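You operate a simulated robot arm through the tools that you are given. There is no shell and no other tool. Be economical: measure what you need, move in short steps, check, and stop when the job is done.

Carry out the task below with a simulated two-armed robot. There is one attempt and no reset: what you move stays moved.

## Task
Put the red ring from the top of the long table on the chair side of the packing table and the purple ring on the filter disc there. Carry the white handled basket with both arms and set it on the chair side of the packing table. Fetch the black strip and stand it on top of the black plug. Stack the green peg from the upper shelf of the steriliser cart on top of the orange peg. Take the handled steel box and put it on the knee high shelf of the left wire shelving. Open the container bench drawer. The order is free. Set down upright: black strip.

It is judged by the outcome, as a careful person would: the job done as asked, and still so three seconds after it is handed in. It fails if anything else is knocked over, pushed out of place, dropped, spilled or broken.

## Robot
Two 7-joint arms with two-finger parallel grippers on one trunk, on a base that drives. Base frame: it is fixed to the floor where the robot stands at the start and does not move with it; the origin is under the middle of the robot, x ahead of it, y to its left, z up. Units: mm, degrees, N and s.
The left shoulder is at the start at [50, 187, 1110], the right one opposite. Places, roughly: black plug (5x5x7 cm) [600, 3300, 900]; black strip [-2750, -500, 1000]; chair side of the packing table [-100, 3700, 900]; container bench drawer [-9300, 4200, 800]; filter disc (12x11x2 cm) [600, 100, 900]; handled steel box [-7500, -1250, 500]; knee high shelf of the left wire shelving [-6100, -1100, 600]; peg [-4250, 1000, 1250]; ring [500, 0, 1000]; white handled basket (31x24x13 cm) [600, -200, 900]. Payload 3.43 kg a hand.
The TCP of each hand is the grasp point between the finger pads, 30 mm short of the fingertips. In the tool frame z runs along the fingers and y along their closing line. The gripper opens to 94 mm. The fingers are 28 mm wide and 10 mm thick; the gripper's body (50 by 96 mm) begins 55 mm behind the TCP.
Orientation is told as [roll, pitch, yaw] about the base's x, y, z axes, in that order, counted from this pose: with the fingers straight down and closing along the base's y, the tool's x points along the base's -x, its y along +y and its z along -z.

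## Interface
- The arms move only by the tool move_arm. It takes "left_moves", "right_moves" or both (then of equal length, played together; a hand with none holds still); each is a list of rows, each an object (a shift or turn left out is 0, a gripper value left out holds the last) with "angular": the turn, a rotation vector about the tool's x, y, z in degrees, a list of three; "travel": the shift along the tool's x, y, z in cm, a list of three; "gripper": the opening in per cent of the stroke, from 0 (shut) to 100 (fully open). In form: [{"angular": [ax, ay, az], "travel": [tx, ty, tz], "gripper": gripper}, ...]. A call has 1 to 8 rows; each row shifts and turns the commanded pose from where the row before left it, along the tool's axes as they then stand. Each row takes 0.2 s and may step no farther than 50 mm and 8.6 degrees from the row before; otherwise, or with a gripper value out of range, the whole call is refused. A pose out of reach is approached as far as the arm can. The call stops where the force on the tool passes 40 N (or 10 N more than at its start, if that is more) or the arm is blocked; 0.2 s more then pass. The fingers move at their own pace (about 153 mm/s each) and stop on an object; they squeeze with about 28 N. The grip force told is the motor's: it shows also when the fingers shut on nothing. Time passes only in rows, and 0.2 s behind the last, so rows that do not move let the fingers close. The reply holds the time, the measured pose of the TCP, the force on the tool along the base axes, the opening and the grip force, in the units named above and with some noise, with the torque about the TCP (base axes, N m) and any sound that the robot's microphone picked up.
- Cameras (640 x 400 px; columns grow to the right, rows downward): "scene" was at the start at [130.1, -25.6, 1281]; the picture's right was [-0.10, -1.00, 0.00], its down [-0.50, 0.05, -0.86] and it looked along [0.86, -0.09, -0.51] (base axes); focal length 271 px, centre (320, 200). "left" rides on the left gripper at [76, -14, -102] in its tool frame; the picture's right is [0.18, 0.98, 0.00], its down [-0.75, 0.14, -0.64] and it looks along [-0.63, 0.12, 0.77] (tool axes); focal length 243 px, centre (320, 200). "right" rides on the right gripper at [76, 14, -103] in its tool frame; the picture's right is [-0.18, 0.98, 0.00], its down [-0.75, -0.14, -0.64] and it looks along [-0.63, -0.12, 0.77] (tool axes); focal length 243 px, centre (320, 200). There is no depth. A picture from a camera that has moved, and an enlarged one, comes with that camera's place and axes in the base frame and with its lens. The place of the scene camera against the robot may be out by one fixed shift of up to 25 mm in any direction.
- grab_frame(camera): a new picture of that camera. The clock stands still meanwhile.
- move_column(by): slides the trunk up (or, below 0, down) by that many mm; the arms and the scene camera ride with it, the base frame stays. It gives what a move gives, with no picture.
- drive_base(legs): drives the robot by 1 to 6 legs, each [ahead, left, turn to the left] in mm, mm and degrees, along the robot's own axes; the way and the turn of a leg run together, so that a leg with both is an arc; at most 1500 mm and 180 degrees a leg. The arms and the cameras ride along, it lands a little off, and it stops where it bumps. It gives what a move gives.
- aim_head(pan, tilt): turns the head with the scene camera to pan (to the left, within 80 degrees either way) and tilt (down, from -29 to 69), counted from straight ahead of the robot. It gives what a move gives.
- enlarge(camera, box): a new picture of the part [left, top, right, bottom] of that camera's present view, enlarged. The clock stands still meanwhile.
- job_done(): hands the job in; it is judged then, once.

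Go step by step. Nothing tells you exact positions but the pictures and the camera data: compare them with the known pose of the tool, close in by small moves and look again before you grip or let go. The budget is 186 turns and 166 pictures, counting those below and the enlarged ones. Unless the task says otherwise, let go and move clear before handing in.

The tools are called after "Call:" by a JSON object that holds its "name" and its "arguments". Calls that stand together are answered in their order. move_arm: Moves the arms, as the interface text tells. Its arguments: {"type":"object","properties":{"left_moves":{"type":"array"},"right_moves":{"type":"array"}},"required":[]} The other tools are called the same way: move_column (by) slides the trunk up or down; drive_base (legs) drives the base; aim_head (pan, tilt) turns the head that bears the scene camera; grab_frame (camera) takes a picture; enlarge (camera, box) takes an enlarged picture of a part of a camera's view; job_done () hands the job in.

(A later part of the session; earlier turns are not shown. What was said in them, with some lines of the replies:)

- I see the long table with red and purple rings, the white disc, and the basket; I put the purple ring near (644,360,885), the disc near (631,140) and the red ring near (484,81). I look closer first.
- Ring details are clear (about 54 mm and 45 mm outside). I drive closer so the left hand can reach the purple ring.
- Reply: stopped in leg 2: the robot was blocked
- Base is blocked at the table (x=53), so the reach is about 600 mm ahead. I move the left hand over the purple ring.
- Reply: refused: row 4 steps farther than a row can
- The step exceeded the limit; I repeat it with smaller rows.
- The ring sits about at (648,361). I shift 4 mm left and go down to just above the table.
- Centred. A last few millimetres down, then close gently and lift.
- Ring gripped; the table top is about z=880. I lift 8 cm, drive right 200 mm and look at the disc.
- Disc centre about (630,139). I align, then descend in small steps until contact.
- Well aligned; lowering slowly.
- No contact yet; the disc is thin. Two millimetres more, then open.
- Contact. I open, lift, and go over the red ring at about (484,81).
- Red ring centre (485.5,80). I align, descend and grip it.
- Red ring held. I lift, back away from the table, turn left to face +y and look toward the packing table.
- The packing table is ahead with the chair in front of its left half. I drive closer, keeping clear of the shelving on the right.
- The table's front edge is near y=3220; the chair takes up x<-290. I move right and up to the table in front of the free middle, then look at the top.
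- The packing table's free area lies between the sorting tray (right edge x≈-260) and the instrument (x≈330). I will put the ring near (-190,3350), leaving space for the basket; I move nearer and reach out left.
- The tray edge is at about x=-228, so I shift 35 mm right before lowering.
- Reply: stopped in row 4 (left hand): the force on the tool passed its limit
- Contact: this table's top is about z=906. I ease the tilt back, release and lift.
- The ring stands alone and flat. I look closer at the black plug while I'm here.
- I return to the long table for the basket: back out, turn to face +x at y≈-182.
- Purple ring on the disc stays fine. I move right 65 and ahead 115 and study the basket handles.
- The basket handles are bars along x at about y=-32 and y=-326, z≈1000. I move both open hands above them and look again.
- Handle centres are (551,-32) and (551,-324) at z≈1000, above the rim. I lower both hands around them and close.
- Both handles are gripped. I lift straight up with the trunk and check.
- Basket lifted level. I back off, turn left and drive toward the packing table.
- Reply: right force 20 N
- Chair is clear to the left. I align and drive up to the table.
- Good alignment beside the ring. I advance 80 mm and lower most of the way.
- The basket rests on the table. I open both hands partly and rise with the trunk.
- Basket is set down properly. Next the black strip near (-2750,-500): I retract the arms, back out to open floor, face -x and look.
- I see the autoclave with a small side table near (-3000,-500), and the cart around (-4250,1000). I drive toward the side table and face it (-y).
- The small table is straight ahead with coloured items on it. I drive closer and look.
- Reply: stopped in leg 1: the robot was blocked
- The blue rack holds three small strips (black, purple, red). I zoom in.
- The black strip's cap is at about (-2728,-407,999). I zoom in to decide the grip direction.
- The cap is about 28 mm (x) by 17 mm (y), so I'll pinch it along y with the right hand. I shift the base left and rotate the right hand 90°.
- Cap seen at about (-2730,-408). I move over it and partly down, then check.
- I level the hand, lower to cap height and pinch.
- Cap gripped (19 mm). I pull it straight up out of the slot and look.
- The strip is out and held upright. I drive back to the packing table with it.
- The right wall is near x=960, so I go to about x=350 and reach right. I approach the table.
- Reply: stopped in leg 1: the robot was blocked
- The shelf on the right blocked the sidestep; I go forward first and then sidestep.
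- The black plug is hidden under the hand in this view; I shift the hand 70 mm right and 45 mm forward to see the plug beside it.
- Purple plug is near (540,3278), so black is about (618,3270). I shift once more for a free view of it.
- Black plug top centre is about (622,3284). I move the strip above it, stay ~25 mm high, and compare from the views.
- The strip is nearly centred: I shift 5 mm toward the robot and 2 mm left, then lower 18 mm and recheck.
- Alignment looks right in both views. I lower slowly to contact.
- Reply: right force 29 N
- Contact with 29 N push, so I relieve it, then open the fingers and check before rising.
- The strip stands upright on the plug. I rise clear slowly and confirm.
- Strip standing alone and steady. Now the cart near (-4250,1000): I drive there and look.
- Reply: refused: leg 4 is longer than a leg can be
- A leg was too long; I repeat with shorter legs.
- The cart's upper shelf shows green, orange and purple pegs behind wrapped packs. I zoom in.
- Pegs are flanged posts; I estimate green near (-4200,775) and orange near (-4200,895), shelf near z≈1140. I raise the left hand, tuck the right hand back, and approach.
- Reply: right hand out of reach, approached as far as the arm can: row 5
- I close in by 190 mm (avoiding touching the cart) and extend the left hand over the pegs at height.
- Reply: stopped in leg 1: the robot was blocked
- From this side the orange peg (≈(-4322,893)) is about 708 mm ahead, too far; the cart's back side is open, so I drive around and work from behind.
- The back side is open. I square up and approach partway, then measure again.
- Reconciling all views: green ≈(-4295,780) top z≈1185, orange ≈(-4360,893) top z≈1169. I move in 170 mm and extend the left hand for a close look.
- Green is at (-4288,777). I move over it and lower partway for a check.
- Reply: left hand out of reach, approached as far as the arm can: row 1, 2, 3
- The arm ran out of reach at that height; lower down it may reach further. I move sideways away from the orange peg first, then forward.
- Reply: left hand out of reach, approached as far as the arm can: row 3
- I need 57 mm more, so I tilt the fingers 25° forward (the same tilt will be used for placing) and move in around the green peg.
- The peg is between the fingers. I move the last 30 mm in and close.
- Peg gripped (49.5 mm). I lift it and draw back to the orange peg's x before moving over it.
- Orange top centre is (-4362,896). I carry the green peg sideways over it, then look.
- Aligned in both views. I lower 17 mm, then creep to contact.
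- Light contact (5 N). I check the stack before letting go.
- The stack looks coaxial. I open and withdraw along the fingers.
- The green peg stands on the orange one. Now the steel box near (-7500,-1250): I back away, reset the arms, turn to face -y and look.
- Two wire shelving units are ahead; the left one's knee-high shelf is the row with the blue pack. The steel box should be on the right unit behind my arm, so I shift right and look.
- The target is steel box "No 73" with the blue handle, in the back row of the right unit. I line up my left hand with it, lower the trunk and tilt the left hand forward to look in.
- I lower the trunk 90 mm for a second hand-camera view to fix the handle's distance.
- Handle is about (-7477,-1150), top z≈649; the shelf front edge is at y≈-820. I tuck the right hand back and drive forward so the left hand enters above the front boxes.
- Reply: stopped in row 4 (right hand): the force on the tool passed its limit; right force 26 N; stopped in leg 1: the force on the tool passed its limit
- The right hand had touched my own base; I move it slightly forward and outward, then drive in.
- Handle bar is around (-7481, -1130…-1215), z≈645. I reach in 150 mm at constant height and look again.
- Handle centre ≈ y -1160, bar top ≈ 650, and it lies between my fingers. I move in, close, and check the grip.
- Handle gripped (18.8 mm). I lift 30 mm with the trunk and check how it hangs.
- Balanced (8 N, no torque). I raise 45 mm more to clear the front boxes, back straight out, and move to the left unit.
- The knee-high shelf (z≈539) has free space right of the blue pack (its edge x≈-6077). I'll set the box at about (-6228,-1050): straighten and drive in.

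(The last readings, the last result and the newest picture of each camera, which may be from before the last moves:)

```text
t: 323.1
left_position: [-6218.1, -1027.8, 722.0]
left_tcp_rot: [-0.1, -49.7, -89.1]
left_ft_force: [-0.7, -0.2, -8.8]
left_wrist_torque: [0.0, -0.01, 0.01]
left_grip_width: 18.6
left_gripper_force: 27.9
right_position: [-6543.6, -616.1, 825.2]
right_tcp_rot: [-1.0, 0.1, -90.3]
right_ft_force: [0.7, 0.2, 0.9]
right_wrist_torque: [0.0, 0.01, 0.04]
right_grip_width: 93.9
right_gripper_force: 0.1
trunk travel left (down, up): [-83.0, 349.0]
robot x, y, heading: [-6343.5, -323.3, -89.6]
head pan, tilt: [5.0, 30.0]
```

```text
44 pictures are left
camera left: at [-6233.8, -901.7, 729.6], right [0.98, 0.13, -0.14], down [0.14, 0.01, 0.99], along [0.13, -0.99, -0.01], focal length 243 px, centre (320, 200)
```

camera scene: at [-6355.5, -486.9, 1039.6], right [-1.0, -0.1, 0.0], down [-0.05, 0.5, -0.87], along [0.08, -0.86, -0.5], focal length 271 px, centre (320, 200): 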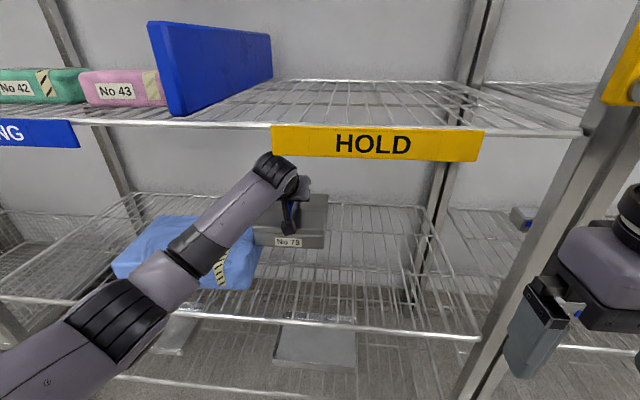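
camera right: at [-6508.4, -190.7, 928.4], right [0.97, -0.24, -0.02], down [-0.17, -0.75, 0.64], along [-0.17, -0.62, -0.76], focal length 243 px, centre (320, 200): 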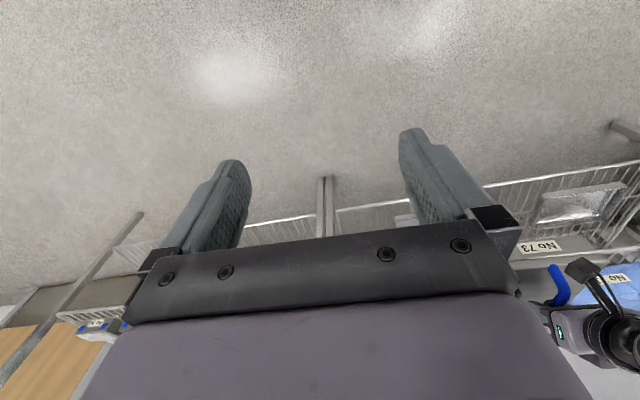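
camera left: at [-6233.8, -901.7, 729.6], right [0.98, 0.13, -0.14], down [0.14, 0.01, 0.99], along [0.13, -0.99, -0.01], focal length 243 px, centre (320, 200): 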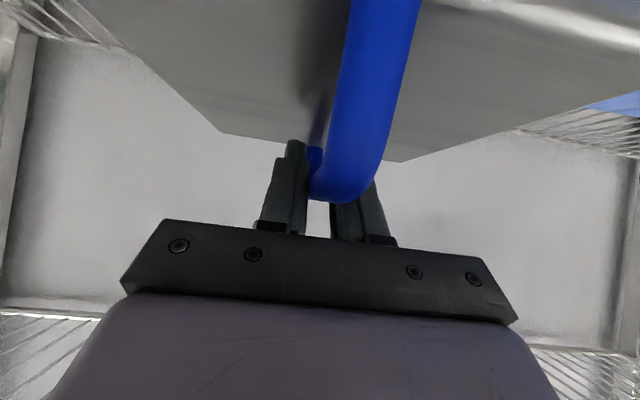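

The blue pack's corner reaches x≈-6173, so I sidestep 95 mm right before lowering.

Call:
{"name": "drive_base", "arguments": {"legs": [[25, -95, 0]]}}

Call:
{"name": "move_column", "arguments": {"by": -60}}

Call:
{"name": "grab_frame", "arguments": {"camera": "scene"}}

```text
t: 324.2
left_position: [-6311.7, -1054.6, 721.5]
left_tcp_rot: [-0.1, -49.8, -89.0]
left_ft_force: [0.9, 0.2, -7.4]
left_wrist_torque: [-0.02, 0.01, -0.02]
left_grip_width: 18.6
left_gripper_force: 27.5
right_position: [-6637.6, -642.8, 825.4]
right_tcp_rot: [-1.1, 0.1, -90.3]
right_ft_force: [1.3, 0.4, -0.6]
right_wrist_torque: [-0.01, 0.01, 0.0]
right_grip_width: 94.0
right_gripper_force: 0.1
trunk travel left (down, up): [-83.0, 349.0]
robot x, y, heading: [-6437.7, -349.2, -89.5]
head pan, tilt: [5.0, 30.0]
```

```text
t: 325.2
left_position: [-6310.8, -1054.4, 662.1]
left_tcp_rot: [-0.1, -49.8, -89.1]
left_ft_force: [0.5, -0.2, -7.8]
left_wrist_torque: [0.01, 0.03, -0.02]
left_grip_width: 18.8
left_gripper_force: 27.7
right_position: [-6637.6, -643.0, 765.4]
right_tcp_rot: [-1.1, 0.0, -90.4]
right_ft_force: [-0.6, 0.2, -0.1]
right_wrist_torque: [-0.01, 0.02, -0.03]
right_grip_width: 94.1
right_gripper_force: 0.0
trunk travel left (down, up): [-23.0, 409.0]
robot x, y, heading: [-6440.2, -343.1, -89.4]
head pan, tilt: [5.0, 30.0]
```

```text
43 pictures are left
camera scene: at [-6449.1, -513.0, 979.6], right [-1.0, -0.1, 0.0], down [-0.05, 0.5, -0.87], along [0.08, -0.86, -0.5], focal length 271 px, centre (320, 200)
```

scene: 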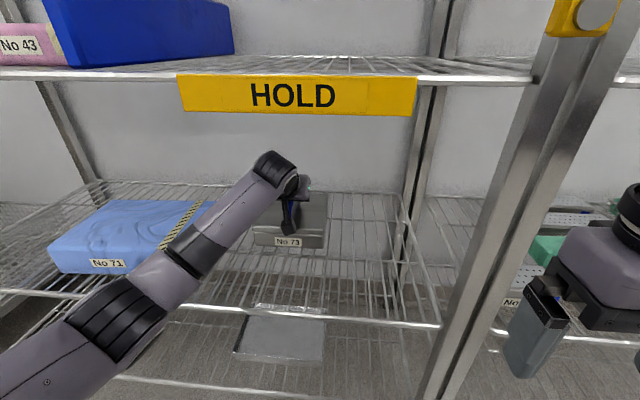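

Clear of the blue pack. I lower the last stretch in small steps until it carries weight.

Call:
{"name": "move_column", "arguments": {"by": -12}}

Call:
{"name": "move_column", "arguments": {"by": -5}}

```text
t: 325.8
left_position: [-6309.7, -1053.5, 650.2]
left_tcp_rot: [0.0, -49.8, -89.1]
left_ft_force: [0.6, -0.9, -8.6]
left_wrist_torque: [0.0, 0.0, 0.01]
left_grip_width: 19.0
left_gripper_force: 28.3
right_position: [-6637.3, -642.4, 754.6]
right_tcp_rot: [-1.1, 0.1, -90.3]
right_ft_force: [-0.4, -1.4, 0.0]
right_wrist_torque: [-0.04, -0.01, 0.0]
right_grip_width: 93.8
right_gripper_force: 0.0
trunk travel left (down, up): [-11.0, 421.0]
robot x, y, heading: [-6440.9, -345.6, -89.5]
head pan, tilt: [5.0, 30.0]
```

```text
t: 326.4
left_position: [-6311.4, -1054.9, 647.3]
left_tcp_rot: [-0.1, -50.0, -89.1]
left_ft_force: [-0.1, -0.1, -3.4]
left_wrist_torque: [-0.34, 0.02, -0.04]
left_grip_width: 18.6
left_gripper_force: 27.8
right_position: [-6637.1, -642.0, 749.4]
right_tcp_rot: [-1.2, 0.0, -90.5]
right_ft_force: [-0.1, 0.0, 0.3]
right_wrist_torque: [0.04, 0.03, -0.03]
right_grip_width: 94.2
right_gripper_force: 0.0
trunk travel left (down, up): [-6.0, 426.0]
robot x, y, heading: [-6442.5, -345.3, -89.4]
head pan, tilt: [5.0, 30.0]
```

Call:
{"name": "move_column", "arguments": {"by": -3}}

```text
t: 326.9
left_position: [-6312.2, -1054.6, 646.8]
left_tcp_rot: [0.0, -50.2, -89.1]
left_ft_force: [1.4, 4.0, 6.2]
left_wrist_torque: [-0.71, -0.01, 0.01]
left_grip_width: 19.1
left_gripper_force: 28.2
right_position: [-6637.6, -640.8, 747.0]
right_tcp_rot: [-1.1, -0.1, -90.4]
right_ft_force: [-0.6, 0.0, -0.6]
right_wrist_torque: [-0.02, -0.01, 0.02]
right_grip_width: 94.2
right_gripper_force: 0.1
trunk travel left (down, up): [-3.0, 429.0]
robot x, y, heading: [-6440.3, -343.5, -89.3]
head pan, tilt: [5.0, 30.0]
```

The box rests on the shelf. I open and withdraw along the fingers.

Call:
{"name": "move_arm", "arguments": {"left_moves": [{"gripper": 60}, {"gripper": 100}, {}, {"travel": [0, 0, -4]}, {"travel": [0, 0, -4]}, {"travel": [1.5, 0, -4]}]}}

Call:
{"name": "grab_frame", "arguments": {"camera": "scene"}}

Call:
{"name": "grab_frame", "arguments": {"camera": "left"}}

```text
t: 328.3
left_position: [-6313.2, -952.3, 709.3]
left_tcp_rot: [0.0, -49.8, -89.1]
left_ft_force: [-0.1, -1.1, -0.5]
left_wrist_torque: [0.0, 0.0, -0.01]
left_grip_width: 93.7
left_gripper_force: 0.0
right_position: [-6637.5, -642.7, 745.4]
right_tcp_rot: [-1.1, 0.0, -90.5]
right_ft_force: [1.0, -0.9, -0.1]
right_wrist_torque: [0.02, -0.02, 0.01]
right_grip_width: 94.1
right_gripper_force: 0.0
trunk travel left (down, up): [-3.0, 429.0]
robot x, y, heading: [-6441.5, -347.7, -89.2]
head pan, tilt: [5.0, 30.0]
```

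```text
42 pictures are left
camera scene: at [-6449.3, -512.5, 959.7], right [-1.0, -0.1, 0.0], down [-0.05, 0.5, -0.87], along [0.08, -0.86, -0.5], focal length 271 px, centre (320, 200)
```

scene: 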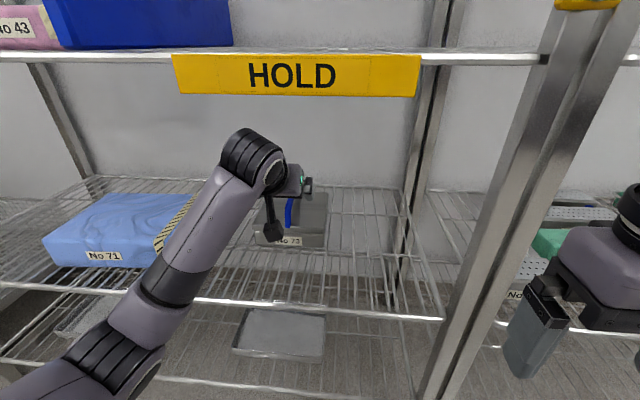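

```text
41 pictures are left
camera left: at [-6329.1, -826.0, 715.9], right [0.98, 0.13, -0.14], down [0.14, 0.01, 0.99], along [0.13, -0.99, -0.01], focal length 243 px, centre (320, 200)
```

left: 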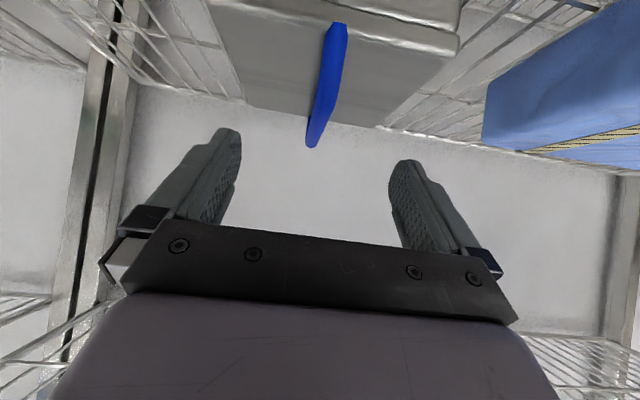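

The steel box stands on the knee-high shelf. Last: the container bench drawer near (-9300,4200). I back out, raise the trunk, level the left hand and drive over to look.

Call:
{"name": "drive_base", "arguments": {"legs": [[-750, 0, 0], [0, 0, -90], [0, -1400, 0], [0, -1100, 0], [600, 0, 0]]}}

Call:
{"name": "move_arm", "arguments": {"left_moves": [{"angular": [0, 8.5, 0]}, {"angular": [0, 8.5, 0]}, {"angular": [0, 8.5, 0]}, {"angular": [0, 8.5, 0]}, {"angular": [0, 8.5, 0]}, {"angular": [0, 7.5, 0]}]}}

Call:
{"name": "move_column", "arguments": {"by": 330}}

Call:
{"name": "aim_head", "arguments": {"pan": -25, "tilt": 10}}

Call:
{"name": "grab_frame", "arguments": {"camera": "scene"}}

```text
t: 351.1
left_position: [-7645.7, 2816.9, 707.1]
left_tcp_rot: [0.0, -49.9, 179.2]
left_ft_force: [-0.1, -0.5, -0.6]
left_wrist_torque: [0.01, -0.01, 0.02]
left_grip_width: 93.6
left_gripper_force: 0.2
right_position: [-7323.9, 3131.5, 745.1]
right_tcp_rot: [-1.0, -0.1, 177.8]
right_ft_force: [-1.2, 0.1, -0.1]
right_wrist_torque: [0.02, 0.01, 0.01]
right_grip_width: 94.2
right_gripper_force: 0.0
trunk travel left (down, up): [-3.0, 429.0]
robot x, y, heading: [-7037.0, 2929.8, 178.6]
head pan, tilt: [5.0, 30.0]
```

```text
t: 352.5
left_position: [-7644.6, 2818.7, 709.1]
left_tcp_rot: [-0.1, 0.2, 178.9]
left_ft_force: [0.7, 0.0, -0.3]
left_wrist_torque: [0.01, 0.0, 0.02]
left_grip_width: 93.9
left_gripper_force: 0.0
right_position: [-7323.6, 3131.3, 746.4]
right_tcp_rot: [-1.2, 0.0, 177.8]
right_ft_force: [-0.5, -0.2, 0.3]
right_wrist_torque: [-0.02, 0.02, 0.01]
right_grip_width: 94.0
right_gripper_force: 0.0
trunk travel left (down, up): [-3.0, 429.0]
robot x, y, heading: [-7033.8, 2926.8, 178.7]
head pan, tilt: [5.0, 30.0]
```

```text
t: 355.7
left_position: [-7646.4, 2817.1, 1038.7]
left_tcp_rot: [0.0, 0.1, 179.0]
left_ft_force: [-0.3, 0.6, 0.5]
left_wrist_torque: [-0.02, 0.01, -0.03]
left_grip_width: 94.0
left_gripper_force: 0.0
right_position: [-7325.5, 3132.2, 1075.6]
right_tcp_rot: [-1.2, 0.0, 177.7]
right_ft_force: [0.2, 0.2, 0.0]
right_wrist_torque: [0.02, 0.03, -0.01]
right_grip_width: 93.9
right_gripper_force: 0.1
trunk travel left (down, up): [-333.0, 99.0]
robot x, y, heading: [-7038.3, 2924.0, 179.0]
head pan, tilt: [5.0, 30.0]
```

```text
t: 356.7
left_position: [-7646.1, 2818.0, 1038.1]
left_tcp_rot: [0.0, 0.0, 179.0]
left_ft_force: [0.3, 0.2, -0.6]
left_wrist_torque: [0.0, -0.01, -0.02]
left_grip_width: 94.0
left_gripper_force: 0.1
right_position: [-7325.3, 3132.0, 1075.7]
right_tcp_rot: [-1.2, 0.0, 177.7]
right_ft_force: [-0.6, -0.9, -0.4]
right_wrist_torque: [0.0, -0.02, -0.01]
right_grip_width: 94.2
right_gripper_force: 0.1
trunk travel left (down, up): [-333.0, 99.0]
robot x, y, heading: [-7036.7, 2927.1, 178.5]
head pan, tilt: [-25.0, 10.0]
```

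```text
40 pictures are left
camera scene: at [-7196.2, 2950.9, 1322.0], right [0.44, 0.9, 0.0], down [0.16, -0.08, -0.98], along [-0.88, 0.44, -0.17], focal length 271 px, centre (320, 200)
```

scene: 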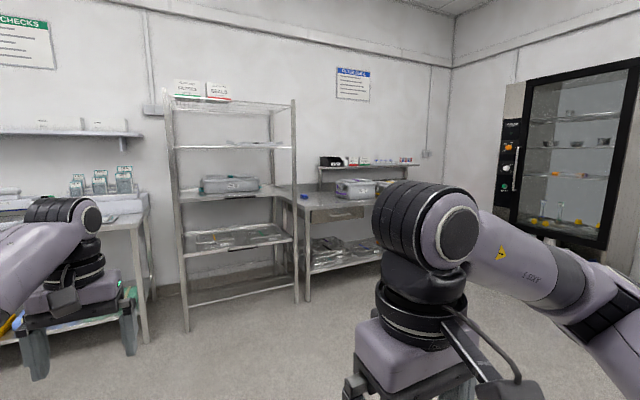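

The bench with the drawer is at the far wall, drawer front near (-9300,4157,785), facing me. I drive closer.

Call:
{"name": "drive_base", "arguments": {"legs": [[550, -550, 0], [650, -500, 1.4]]}}

Call:
{"name": "aim_head", "arguments": {"pan": 0, "tilt": 28}}

Call:
{"name": "grab_frame", "arguments": {"camera": "scene"}}

```text
t: 364.8
left_position: [-8810.3, 3890.8, 1038.5]
left_tcp_rot: [0.0, 0.2, 179.8]
left_ft_force: [0.3, -0.9, -0.5]
left_wrist_torque: [0.0, 0.01, 0.03]
left_grip_width: 93.9
left_gripper_force: 0.1
right_position: [-8492.2, 4208.9, 1075.1]
right_tcp_rot: [-1.2, 0.1, 178.4]
right_ft_force: [-0.3, 1.0, -0.2]
right_wrist_torque: [0.02, -0.03, -0.01]
right_grip_width: 93.8
right_gripper_force: 0.0
trunk travel left (down, up): [-333.0, 99.0]
robot x, y, heading: [-8201.1, 4006.2, 179.0]
head pan, tilt: [-25.0, 10.0]
```

```text
t: 365.7
left_position: [-8810.5, 3890.4, 1039.7]
left_tcp_rot: [0.0, 0.1, 179.8]
left_ft_force: [-0.1, 0.0, -0.3]
left_wrist_torque: [0.04, 0.02, 0.03]
left_grip_width: 94.2
left_gripper_force: 0.1
right_position: [-8492.6, 4209.3, 1075.5]
right_tcp_rot: [-1.1, 0.0, 178.6]
right_ft_force: [0.0, 0.2, 0.1]
right_wrist_torque: [0.01, -0.01, -0.05]
right_grip_width: 94.0
right_gripper_force: 0.1
trunk travel left (down, up): [-333.0, 99.0]
robot x, y, heading: [-8203.2, 4005.1, 179.4]
head pan, tilt: [0.0, 28.0]
```

```text
39 pictures are left
camera scene: at [-8370.2, 3990.8, 1292.9], right [0.01, 1.0, 0.0], down [0.47, -0.01, -0.88], along [-0.88, 0.01, -0.47], focal length 271 px, centre (320, 200)
```

scene: 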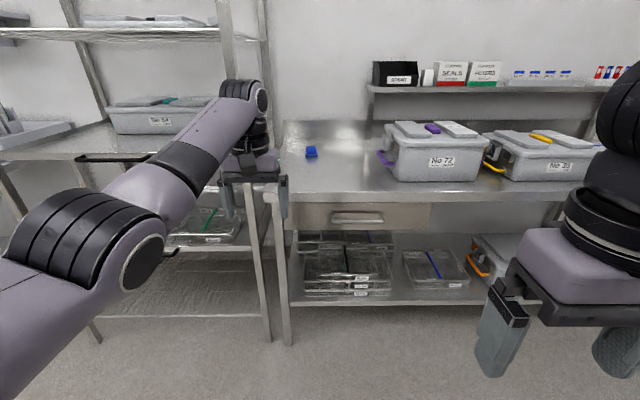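

Call:
{"name": "enlarge", "arguments": {"camera": "scene", "box": [270, 180, 470, 260]}}

```text
3.20 times, centred on (370, 220) of scene
camera zoom: at [-8370.2, 3990.8, 1292.9], right [0.01, 1.0, 0.0], down [0.47, -0.01, -0.88], along [-0.88, 0.01, -0.47], focal length 866 px, centre (160, 136)
```

zoom: 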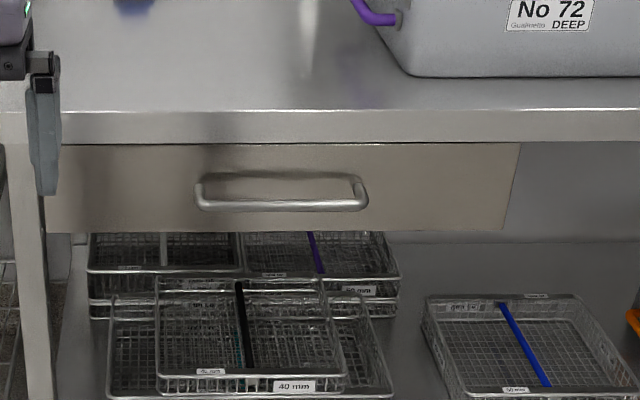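

The handle is a horizontal bar at about (-9150,4128,798). I prepare the right hand: forward, rolled 90° and pitched forward so the fingers can close vertically on the bar.

Call:
{"name": "move_arm", "arguments": {"right_moves": [{"travel": [-4.5, 0, 0]}, {"travel": [-4.5, 0, 0]}, {"travel": [-4.5, 0, 0]}, {"angular": [0, 0, 8.5]}, {"angular": [0, 0, 8.5]}, {"angular": [0, 0, 8.5]}, {"angular": [0, 0, 8.5]}, {"angular": [0, 0, 8.5]}]}}

Call:
{"name": "move_arm", "arguments": {"right_moves": [{"angular": [0, 0, 8.5]}, {"angular": [0, 0, 8.5]}, {"angular": [0, 0, 8.5]}, {"angular": [0, 0, 8.5]}, {"angular": [0, 0, 8.5]}, {"angular": [0, 0, 5]}, {"angular": [-8.5, 0, 0]}, {"angular": [-8.5, 0, 0]}]}}

Call:
{"name": "move_arm", "arguments": {"right_moves": [{"angular": [-8.5, 0, 0]}, {"angular": [-8.5, 0, 0]}, {"angular": [-8.5, 0, 0]}, {"angular": [-8.5, 0, 0]}, {"angular": [-8.5, 0, 0]}, {"angular": [-8.5, 0, 0]}, {"angular": [-8.5, 0, 0]}, {"angular": [-8.5, 0, 0]}]}}

Call:
{"name": "grab_frame", "arguments": {"camera": "right"}}

```text
t: 367.5
left_position: [-8811.2, 3889.8, 1038.4]
left_tcp_rot: [0.0, 0.2, 179.7]
left_ft_force: [-0.3, 0.2, 0.3]
left_wrist_torque: [0.01, 0.0, -0.06]
left_grip_width: 93.9
left_gripper_force: 0.0
right_position: [-8627.9, 4212.1, 1075.8]
right_tcp_rot: [-0.7, -0.8, 135.8]
right_ft_force: [0.6, -0.6, 0.3]
right_wrist_torque: [-0.05, 0.02, -0.01]
right_grip_width: 93.8
right_gripper_force: 0.2
trunk travel left (down, up): [-333.0, 99.0]
robot x, y, heading: [-8203.9, 4007.8, 179.5]
head pan, tilt: [0.0, 28.0]
```

```text
t: 369.3
left_position: [-8809.8, 3890.0, 1037.5]
left_tcp_rot: [0.0, 0.1, 179.6]
left_ft_force: [0.3, 0.6, -0.1]
left_wrist_torque: [-0.02, 0.02, 0.01]
left_grip_width: 93.9
left_gripper_force: 0.2
right_position: [-8628.4, 4213.4, 1076.3]
right_tcp_rot: [17.1, -1.1, 88.3]
right_ft_force: [0.6, 1.0, -0.1]
right_wrist_torque: [-0.01, -0.01, 0.0]
right_grip_width: 94.1
right_gripper_force: 0.0
trunk travel left (down, up): [-333.0, 99.0]
robot x, y, heading: [-8202.9, 4005.4, 179.5]
head pan, tilt: [0.0, 28.0]
```

```text
t: 371.1
left_position: [-8810.6, 3891.3, 1038.0]
left_tcp_rot: [0.0, 0.2, 179.7]
left_ft_force: [0.1, -0.6, 0.0]
left_wrist_torque: [0.0, -0.03, -0.01]
left_grip_width: 93.8
left_gripper_force: 0.1
right_position: [-8645.4, 4202.1, 1079.3]
right_tcp_rot: [75.4, -1.2, 89.2]
right_ft_force: [0.2, 0.2, 0.2]
right_wrist_torque: [0.03, 0.02, 0.0]
right_grip_width: 94.1
right_gripper_force: 0.1
right hand out of reach, approached as far as the arm can: row 6, 7, 8
trunk travel left (down, up): [-333.0, 99.0]
robot x, y, heading: [-8203.2, 4006.7, 179.4]
head pan, tilt: [0.0, 28.0]
```

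```text
37 pictures are left
camera right: at [-8550.4, 4124.2, 1117.2], right [-0.24, 0.17, 0.95], down [0.67, 0.74, 0.04], along [-0.7, 0.65, -0.29], focal length 243 px, centre (320, 200)
```

right: 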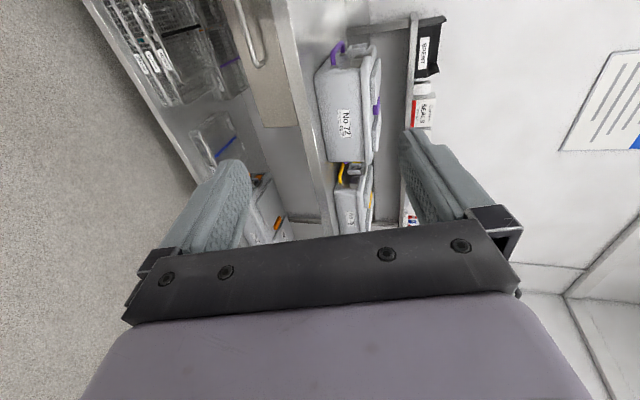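

I tuck the left hand back, lower the trunk to handle height, and approach to about 100 mm short to check alignment.

Call:
{"name": "move_arm", "arguments": {"left_moves": [{"travel": [4.8, 0, 0]}, {"travel": [4.8, 0, 0]}, {"travel": [4.8, 0, 0]}, {"travel": [4.8, 0, 0]}, {"travel": [4.8, 0, 0]}]}}

Call:
{"name": "drive_base", "arguments": {"legs": [[340, 74, 0.5]]}}

Call:
{"name": "move_column", "arguments": {"by": -270}}

Call:
{"name": "grab_frame", "arguments": {"camera": "right"}}

Call:
{"name": "grab_frame", "arguments": {"camera": "scene"}}

```text
t: 372.3
left_position: [-8810.8, 3890.5, 1038.8]
left_tcp_rot: [0.0, 0.1, 179.8]
left_ft_force: [0.1, -1.0, -0.5]
left_wrist_torque: [-0.03, -0.02, 0.0]
left_grip_width: 93.9
left_gripper_force: 0.1
left hand out of reach, approached as far as the arm can: row 1, 2, 3, 4, 5
right_position: [-8645.8, 4201.1, 1078.3]
right_tcp_rot: [75.5, -1.1, 89.2]
right_ft_force: [-0.5, -0.3, -0.4]
right_wrist_torque: [-0.05, 0.01, -0.05]
right_grip_width: 93.9
right_gripper_force: 0.1
trunk travel left (down, up): [-333.0, 99.0]
robot x, y, heading: [-8206.5, 4003.4, 179.2]
head pan, tilt: [0.0, 28.0]
```

```text
t: 374.5
left_position: [-9143.8, 3808.3, 1038.5]
left_tcp_rot: [0.0, 0.2, -179.3]
left_ft_force: [0.5, -0.5, -0.3]
left_wrist_torque: [0.02, 0.0, 0.0]
left_grip_width: 93.8
left_gripper_force: 0.0
right_position: [-8985.2, 4122.0, 1077.2]
right_tcp_rot: [75.4, -1.1, 90.2]
right_ft_force: [-0.7, -0.2, 0.2]
right_wrist_torque: [0.02, -0.02, 0.0]
right_grip_width: 94.1
right_gripper_force: 0.0
trunk travel left (down, up): [-333.0, 99.0]
robot x, y, heading: [-8538.3, 3938.1, -179.5]
head pan, tilt: [0.0, 28.0]
```

```text
t: 376.7
left_position: [-9147.2, 3808.9, 819.6]
left_tcp_rot: [-0.3, -2.2, -179.4]
left_ft_force: [1.2, 0.1, 7.0]
left_wrist_torque: [0.11, 0.3, -0.01]
left_grip_width: 94.2
left_gripper_force: 0.0
right_position: [-8983.7, 4121.8, 844.8]
right_tcp_rot: [75.6, -1.2, 90.2]
right_ft_force: [-0.2, -0.4, -0.1]
right_wrist_torque: [0.02, -0.04, -0.01]
right_grip_width: 93.8
right_gripper_force: 0.0
trunk travel left (down, up): [-99.0, 333.0]
robot x, y, heading: [-8536.8, 3931.9, -179.7]
head pan, tilt: [0.0, 28.0]
stopped: the force on the tool passed its limit (the readings are from after the stop); the commanded pose is now the measured one
```

```text
36 pictures are left
camera right: at [-8887.1, 4046.0, 883.0], right [-0.25, 0.16, 0.96], down [0.65, 0.76, 0.04], along [-0.71, 0.63, -0.29], focal length 243 px, centre (320, 200)
```

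right: 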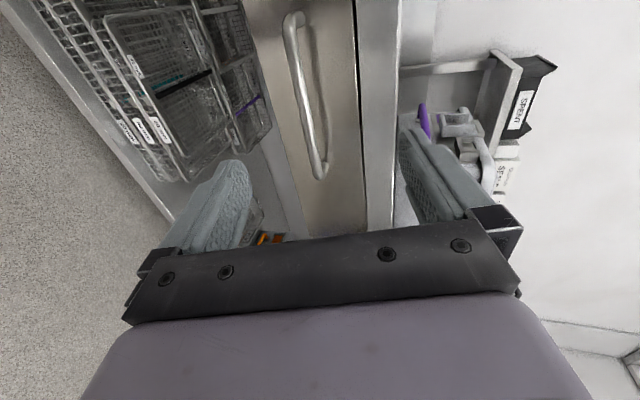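

```text
35 pictures are left
camera scene: at [-8704.7, 3916.3, 1058.3], right [-0.01, 1.0, 0.0], down [0.47, 0.0, -0.88], along [-0.88, -0.01, -0.47], focal length 271 px, centre (320, 200)
```

scene: 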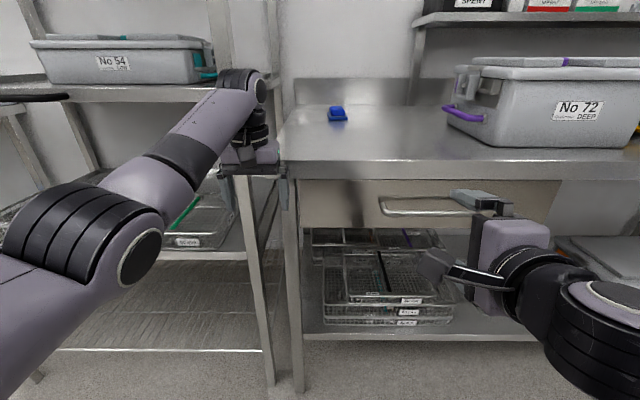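

The left hand didn't retract and touched the bench corner while lowering; I raise the trunk, back off and fix the left arm.

Call:
{"name": "move_column", "arguments": {"by": 120}}

Call:
{"name": "drive_base", "arguments": {"legs": [[-340, 0, 0]]}}

Call:
{"name": "move_arm", "arguments": {"left_moves": [{"travel": [2, 0, 0]}, {"travel": [0, 4.5, 0]}, {"travel": [0, 4.5, 0]}, {"travel": [3, 0, 0]}, {"travel": [3, 0, 0]}]}}

Call:
{"name": "grab_frame", "arguments": {"camera": "scene"}}

```text
t: 378.2
left_position: [-9147.4, 3808.7, 937.3]
left_tcp_rot: [-0.3, -1.8, -179.2]
left_ft_force: [0.4, -0.3, 0.3]
left_wrist_torque: [-0.03, 0.03, -0.02]
left_grip_width: 93.9
left_gripper_force: 0.2
right_position: [-8984.1, 4122.3, 965.4]
right_tcp_rot: [75.4, -1.3, 90.3]
right_ft_force: [-0.2, -0.3, 0.1]
right_wrist_torque: [-0.01, 0.0, 0.03]
right_grip_width: 93.8
right_gripper_force: 0.0
trunk travel left (down, up): [-219.0, 213.0]
robot x, y, heading: [-8537.7, 3937.9, -179.8]
head pan, tilt: [0.0, 28.0]
```

```text
t: 380.4
left_position: [-8820.4, 3811.6, 936.3]
left_tcp_rot: [-0.1, -1.9, -179.4]
left_ft_force: [0.3, -0.3, -1.0]
left_wrist_torque: [-0.04, 0.01, -0.01]
left_grip_width: 94.0
left_gripper_force: 0.1
right_position: [-8656.1, 4126.4, 964.6]
right_tcp_rot: [75.3, -1.2, 89.9]
right_ft_force: [-0.6, -0.2, 0.2]
right_wrist_torque: [-0.01, -0.05, 0.04]
right_grip_width: 93.9
right_gripper_force: 0.1
trunk travel left (down, up): [-219.0, 213.0]
robot x, y, heading: [-8210.2, 3937.7, -179.8]
head pan, tilt: [0.0, 28.0]
```

```text
t: 381.6
left_position: [-8740.7, 3725.0, 930.9]
left_tcp_rot: [-0.3, -1.8, -179.4]
left_ft_force: [-1.1, 0.5, -0.3]
left_wrist_torque: [-0.01, -0.04, -0.01]
left_grip_width: 93.9
left_gripper_force: 0.1
right_position: [-8656.6, 4126.0, 964.2]
right_tcp_rot: [75.5, -1.2, 90.0]
right_ft_force: [0.9, 0.6, 0.5]
right_wrist_torque: [0.01, -0.01, 0.0]
right_grip_width: 93.7
right_gripper_force: 0.1
trunk travel left (down, up): [-219.0, 213.0]
robot x, y, heading: [-8210.1, 3938.1, -179.7]
head pan, tilt: [0.0, 28.0]
```

```text
34 pictures are left
camera scene: at [-8377.6, 3918.8, 1178.7], right [0.0, 1.0, 0.0], down [0.47, 0.0, -0.88], along [-0.88, 0.0, -0.47], focal length 271 px, centre (320, 200)
```

scene: 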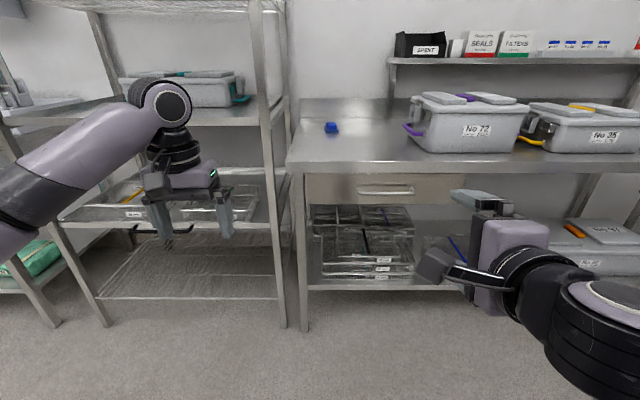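

Triangulated: bar runs y 4045–4240 at x≈-9190, z≈771. I retract the left hand further, lower to handle height and approach.

Call:
{"name": "move_arm", "arguments": {"left_moves": [{"travel": [4.5, 0, 0]}, {"travel": [4.5, 0, 0]}, {"travel": [4.5, 0, 0]}, {"travel": [4.5, 0, 0]}], "right_moves": [{"gripper": 50}, {}, {}, {}]}}

Call:
{"name": "move_column", "arguments": {"by": -188}}

Call:
{"name": "drive_base", "arguments": {"legs": [[400, -10, 0]]}}

Call:
{"name": "grab_frame", "arguments": {"camera": "right"}}

Call:
{"name": "grab_frame", "arguments": {"camera": "scene"}}

```text
t: 382.6
left_position: [-8557.7, 3722.7, 927.6]
left_tcp_rot: [-0.2, -1.8, -179.3]
left_ft_force: [-0.1, 0.2, 0.3]
left_wrist_torque: [0.02, -0.01, -0.01]
left_grip_width: 94.0
left_gripper_force: 0.1
right_position: [-8655.3, 4127.1, 963.6]
right_tcp_rot: [75.5, -1.2, 90.1]
right_ft_force: [0.7, -0.3, -0.5]
right_wrist_torque: [0.02, 0.02, 0.0]
right_grip_width: 47.1
right_gripper_force: 0.1
trunk travel left (down, up): [-219.0, 213.0]
robot x, y, heading: [-8209.1, 3934.5, -179.7]
head pan, tilt: [0.0, 28.0]
```

```text
t: 384.6
left_position: [-8558.2, 3722.4, 740.3]
left_tcp_rot: [-0.2, -1.9, -179.4]
left_ft_force: [0.0, 0.0, 0.7]
left_wrist_torque: [-0.02, 0.02, 0.01]
left_grip_width: 94.0
left_gripper_force: 0.1
right_position: [-8656.4, 4126.4, 777.4]
right_tcp_rot: [75.3, -1.1, 90.0]
right_ft_force: [-0.3, -0.2, -0.3]
right_wrist_torque: [-0.02, -0.02, -0.02]
right_grip_width: 47.1
right_gripper_force: 0.1
trunk travel left (down, up): [-31.0, 401.0]
robot x, y, heading: [-8210.7, 3939.7, -179.7]
head pan, tilt: [0.0, 28.0]
```

```text
t: 387.1
left_position: [-8950.9, 3725.0, 740.0]
left_tcp_rot: [-0.2, -1.8, -178.8]
left_ft_force: [0.7, 0.8, 0.2]
left_wrist_torque: [0.01, -0.02, -0.04]
left_grip_width: 93.8
left_gripper_force: 0.0
right_position: [-9052.7, 4127.1, 775.8]
right_tcp_rot: [75.3, -1.2, 90.7]
right_ft_force: [0.6, -0.5, -0.2]
right_wrist_torque: [-0.02, 0.0, 0.03]
right_grip_width: 46.9
right_gripper_force: 0.1
trunk travel left (down, up): [-31.0, 401.0]
robot x, y, heading: [-8604.9, 3941.0, -179.4]
head pan, tilt: [0.0, 28.0]
```

```text
33 pictures are left
camera right: at [-8954.7, 4051.6, 815.1], right [-0.25, 0.16, 0.95], down [0.65, 0.76, 0.04], along [-0.72, 0.63, -0.29], focal length 243 px, centre (320, 200)
```

right: 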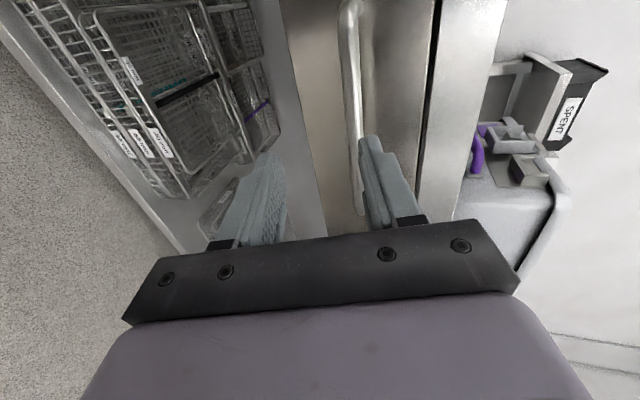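

```text
32 pictures are left
camera scene: at [-8771.6, 3923.5, 990.7], right [-0.02, 1.0, 0.0], down [0.47, 0.01, -0.88], along [-0.88, -0.01, -0.47], focal length 271 px, centre (320, 200)
```

scene: 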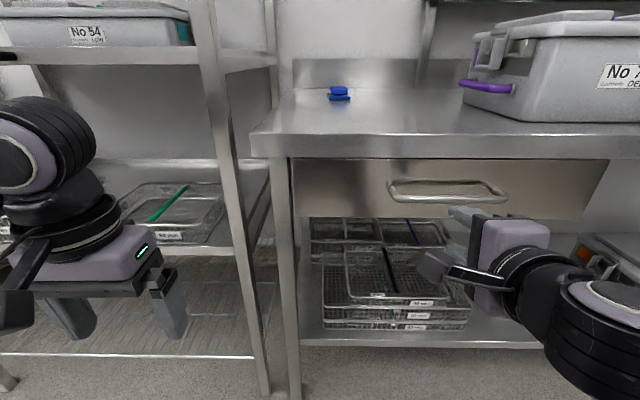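

Bar height ≈776 matches the hand; its x is between -9170 and -9225. I advance 85 mm and look closely.

Call:
{"name": "drive_base", "arguments": {"legs": [[88, 0, 0]]}}

Call:
{"name": "grab_frame", "arguments": {"camera": "right"}}

Call:
{"name": "enlarge", "arguments": {"camera": "scene", "box": [380, 140, 560, 260]}}

```text
t: 388.2
left_position: [-9038.3, 3722.9, 740.5]
left_tcp_rot: [-0.2, -2.0, -178.7]
left_ft_force: [-0.1, 0.2, -0.1]
left_wrist_torque: [0.01, -0.03, -0.01]
left_grip_width: 94.0
left_gripper_force: 0.0
right_position: [-9140.0, 4125.2, 777.8]
right_tcp_rot: [75.4, -1.1, 90.7]
right_ft_force: [-0.1, -0.2, 0.2]
right_wrist_torque: [0.0, 0.0, -0.01]
right_grip_width: 47.2
right_gripper_force: 0.1
trunk travel left (down, up): [-31.0, 401.0]
robot x, y, heading: [-8693.9, 3942.8, -179.0]
head pan, tilt: [0.0, 28.0]
```

```text
31 pictures are left
camera right: at [-9043.0, 4049.6, 815.2], right [-0.25, 0.16, 0.95], down [0.65, 0.76, 0.04], along [-0.72, 0.63, -0.29], focal length 243 px, centre (320, 200)
```

right: 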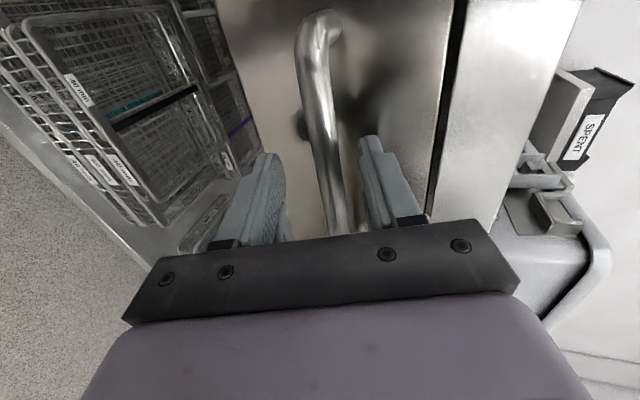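

```text
3.33 times, centred on (470, 200) of scene
camera zoom: at [-8859.7, 3921.8, 990.7], right [-0.02, 1.0, 0.0], down [0.47, 0.01, -0.88], along [-0.88, -0.01, -0.47], focal length 902 px, centre (-180, 200)
```

zoom: 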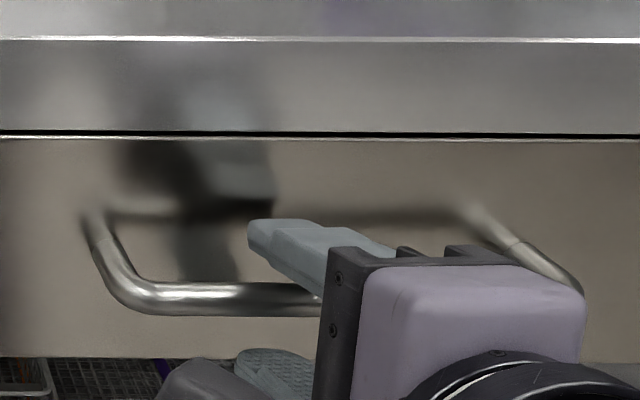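

The bar already lies between the fingertips. I close and check the width.

Call:
{"name": "move_arm", "arguments": {"right_moves": [{"gripper": 25}, {"gripper": 0}, {"gripper": 0}]}}

Call:
{"name": "grab_frame", "arguments": {"camera": "right"}}

```text
t: 389.0
left_position: [-9037.2, 3723.7, 741.1]
left_tcp_rot: [-0.3, -2.0, -178.8]
left_ft_force: [0.7, -0.4, -0.7]
left_wrist_torque: [-0.02, -0.03, 0.01]
left_grip_width: 94.1
left_gripper_force: 0.0
right_position: [-9140.4, 4125.0, 783.3]
right_tcp_rot: [76.3, -0.9, 90.6]
right_ft_force: [-3.8, -0.2, 26.0]
right_wrist_torque: [-1.41, 0.21, -0.16]
right_grip_width: 14.0
right_gripper_force: 45.3
trunk travel left (down, up): [-31.0, 401.0]
robot x, y, heading: [-8690.3, 3944.5, -179.3]
head pan, tilt: [0.0, 28.0]
```

```text
29 pictures are left
camera right: at [-9042.5, 4049.5, 819.4], right [-0.23, 0.17, 0.96], down [0.65, 0.76, 0.03], along [-0.72, 0.63, -0.29], focal length 243 px, centre (320, 200)
```

right: 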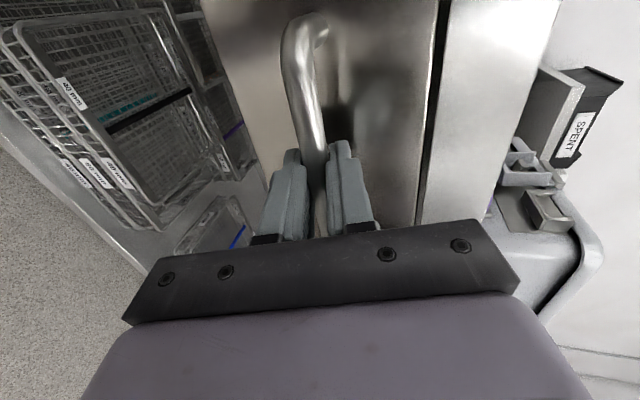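

The bar is gripped (14 mm). I raise the trunk 6 mm to relieve the vertical load, then pull by driving straight back.

Call:
{"name": "move_column", "arguments": {"by": 6}}

Call:
{"name": "drive_base", "arguments": {"legs": [[-150, 0, 0]]}}

Call:
{"name": "grab_frame", "arguments": {"camera": "scene"}}

```text
t: 389.5
left_position: [-9037.5, 3723.9, 745.9]
left_tcp_rot: [-0.1, -1.9, -178.7]
left_ft_force: [0.1, -0.2, 0.1]
left_wrist_torque: [0.01, -0.01, -0.01]
left_grip_width: 94.3
left_gripper_force: 0.0
right_position: [-9139.9, 4124.6, 781.5]
right_tcp_rot: [75.4, -1.2, 90.7]
right_ft_force: [-3.5, -1.5, 10.8]
right_wrist_torque: [-1.26, 0.12, -0.2]
right_grip_width: 14.0
right_gripper_force: 45.3
trunk travel left (down, up): [-37.0, 395.0]
robot x, y, heading: [-8695.1, 3942.6, -179.0]
head pan, tilt: [0.0, 28.0]
```

```text
t: 390.9
left_position: [-8884.8, 3725.5, 746.0]
left_tcp_rot: [-0.2, -1.9, -178.5]
left_ft_force: [0.1, -0.2, 0.0]
left_wrist_torque: [-0.04, -0.05, 0.02]
left_grip_width: 93.9
left_gripper_force: 0.0
right_position: [-8987.4, 4124.2, 782.4]
right_tcp_rot: [75.2, -1.2, 91.1]
right_ft_force: [1.8, -18.2, 1.4]
right_wrist_torque: [-1.29, 0.01, -0.2]
right_grip_width: 14.4
right_gripper_force: 45.4
trunk travel left (down, up): [-37.0, 395.0]
robot x, y, heading: [-8536.9, 3942.8, -178.8]
head pan, tilt: [0.0, 28.0]
```

```text
28 pictures are left
camera scene: at [-8706.1, 3923.4, 996.6], right [-0.02, 1.0, 0.0], down [0.47, 0.01, -0.88], along [-0.88, -0.02, -0.47], focal length 271 px, centre (320, 200)
```

scene: 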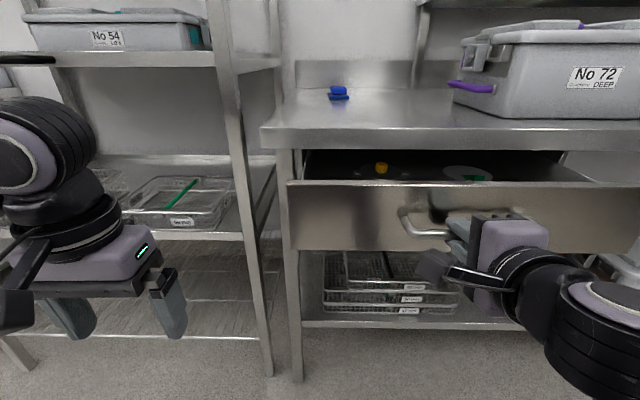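

The drawer is sliding open. I pull another 130 mm.

Call:
{"name": "drive_base", "arguments": {"legs": [[-130, 0, 0]]}}

Call:
{"name": "grab_frame", "arguments": {"camera": "scene"}}

```text
t: 392.2
left_position: [-8757.1, 3726.8, 745.7]
left_tcp_rot: [-0.3, -1.9, -178.7]
left_ft_force: [0.5, 0.1, -0.5]
left_wrist_torque: [0.0, 0.03, 0.01]
left_grip_width: 94.0
left_gripper_force: 0.0
right_position: [-8857.8, 4125.6, 781.8]
right_tcp_rot: [75.3, -1.2, 91.6]
right_ft_force: [1.2, -24.6, -1.0]
right_wrist_torque: [-1.17, -0.03, -0.45]
right_grip_width: 14.1
right_gripper_force: 45.2
trunk travel left (down, up): [-37.0, 395.0]
robot x, y, heading: [-8411.6, 3942.5, -179.1]
head pan, tilt: [0.0, 28.0]
```

```text
27 pictures are left
camera scene: at [-8579.2, 3925.3, 996.6], right [-0.02, 1.0, 0.0], down [0.47, 0.01, -0.88], along [-0.88, -0.01, -0.47], focal length 271 px, centre (320, 200)
```

scene: 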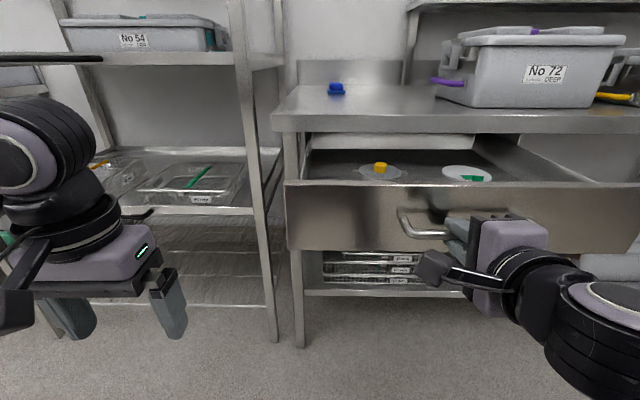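

The drawer is open about 280 mm. I release the bar and back straight away.

Call:
{"name": "move_arm", "arguments": {"right_moves": [{"gripper": 40}, {"gripper": 60}, {}]}}

Call:
{"name": "drive_base", "arguments": {"legs": [[-350, 0, 0]]}}

Call:
{"name": "grab_frame", "arguments": {"camera": "scene"}}

```text
t: 393.0
left_position: [-8757.2, 3728.6, 746.9]
left_tcp_rot: [-0.3, -1.9, -178.6]
left_ft_force: [-0.4, 0.1, -0.4]
left_wrist_torque: [0.0, 0.03, -0.03]
left_grip_width: 94.1
left_gripper_force: 0.2
right_position: [-8858.7, 4126.3, 781.3]
right_tcp_rot: [75.2, -1.2, 91.6]
right_ft_force: [0.1, 0.7, 0.5]
right_wrist_torque: [-0.01, 0.02, -0.02]
right_grip_width: 56.3
right_gripper_force: 0.0
trunk travel left (down, up): [-37.0, 395.0]
robot x, y, heading: [-8413.3, 3945.3, -179.0]
head pan, tilt: [0.0, 28.0]
```

```text
t: 395.2
left_position: [-8417.6, 3735.8, 746.7]
left_tcp_rot: [-0.2, -1.9, -179.0]
left_ft_force: [-0.3, 0.5, 0.0]
left_wrist_torque: [-0.01, -0.01, -0.01]
left_grip_width: 94.1
left_gripper_force: 0.2
right_position: [-8516.3, 4133.8, 782.2]
right_tcp_rot: [75.2, -1.1, 91.4]
right_ft_force: [-0.5, 1.0, -0.2]
right_wrist_torque: [0.02, 0.0, 0.03]
right_grip_width: 56.3
right_gripper_force: 0.1
trunk travel left (down, up): [-37.0, 395.0]
robot x, y, heading: [-8066.9, 3950.6, -179.3]
head pan, tilt: [0.0, 28.0]
```

```text
26 pictures are left
camera scene: at [-8237.8, 3932.2, 996.7], right [-0.01, 1.0, 0.0], down [0.47, 0.01, -0.88], along [-0.88, -0.01, -0.47], focal length 271 px, centre (320, 200)
```

scene: 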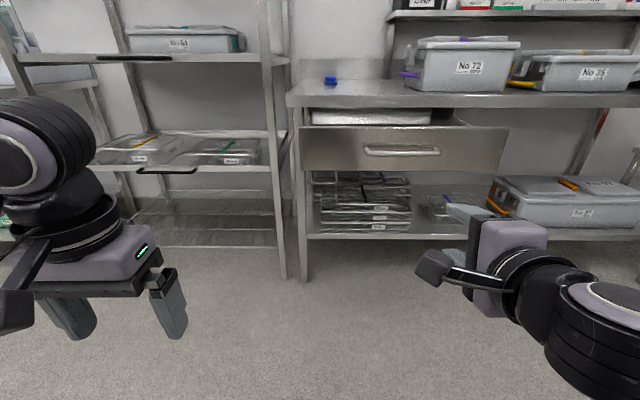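

The job is handed in: the red ring and basket are on the chair side of the packing table, the purple ring is on the filter disc, the black strip stands on the black plug, the green peg is on the orange peg, the steel box is on the knee-high shelf, and the drawer is open.

Call:
{"name": "job_done", "arguments": {}}

```text
The job is handed in.
```

All six parts of the job are done and handed in. Each was checked in the camera picture right after it was placed; I did not go back for a final look round.

- **Red ring and basket:** both stand on the chair side of the packing table, between the sorting tray and the pump. I took the free space there as the chair side, since its edges aren't marked.
- **Purple ring:** it lies on the white filter disc on the long table. I read "there" as the long table, because I saw no filter disc on the packing table.
- **Black strip:** it stands upright on the black plug.
- **Green peg:** it stands on top of the orange peg on the cart's upper shelf.
- **Steel box:** box No 73 is on the knee-high shelf of the left wire shelving, clear of the blue pack.
- **Drawer:** it is open about 280 mm and stayed open when I let go.

There were three unplanned contacts. The base stopped against something at the front of the cart, the left hand pressed on the bench corner while lowering, and an arm bumped the shelving near the packing table. Nothing looked moved or knocked over in the pictures afterwards.
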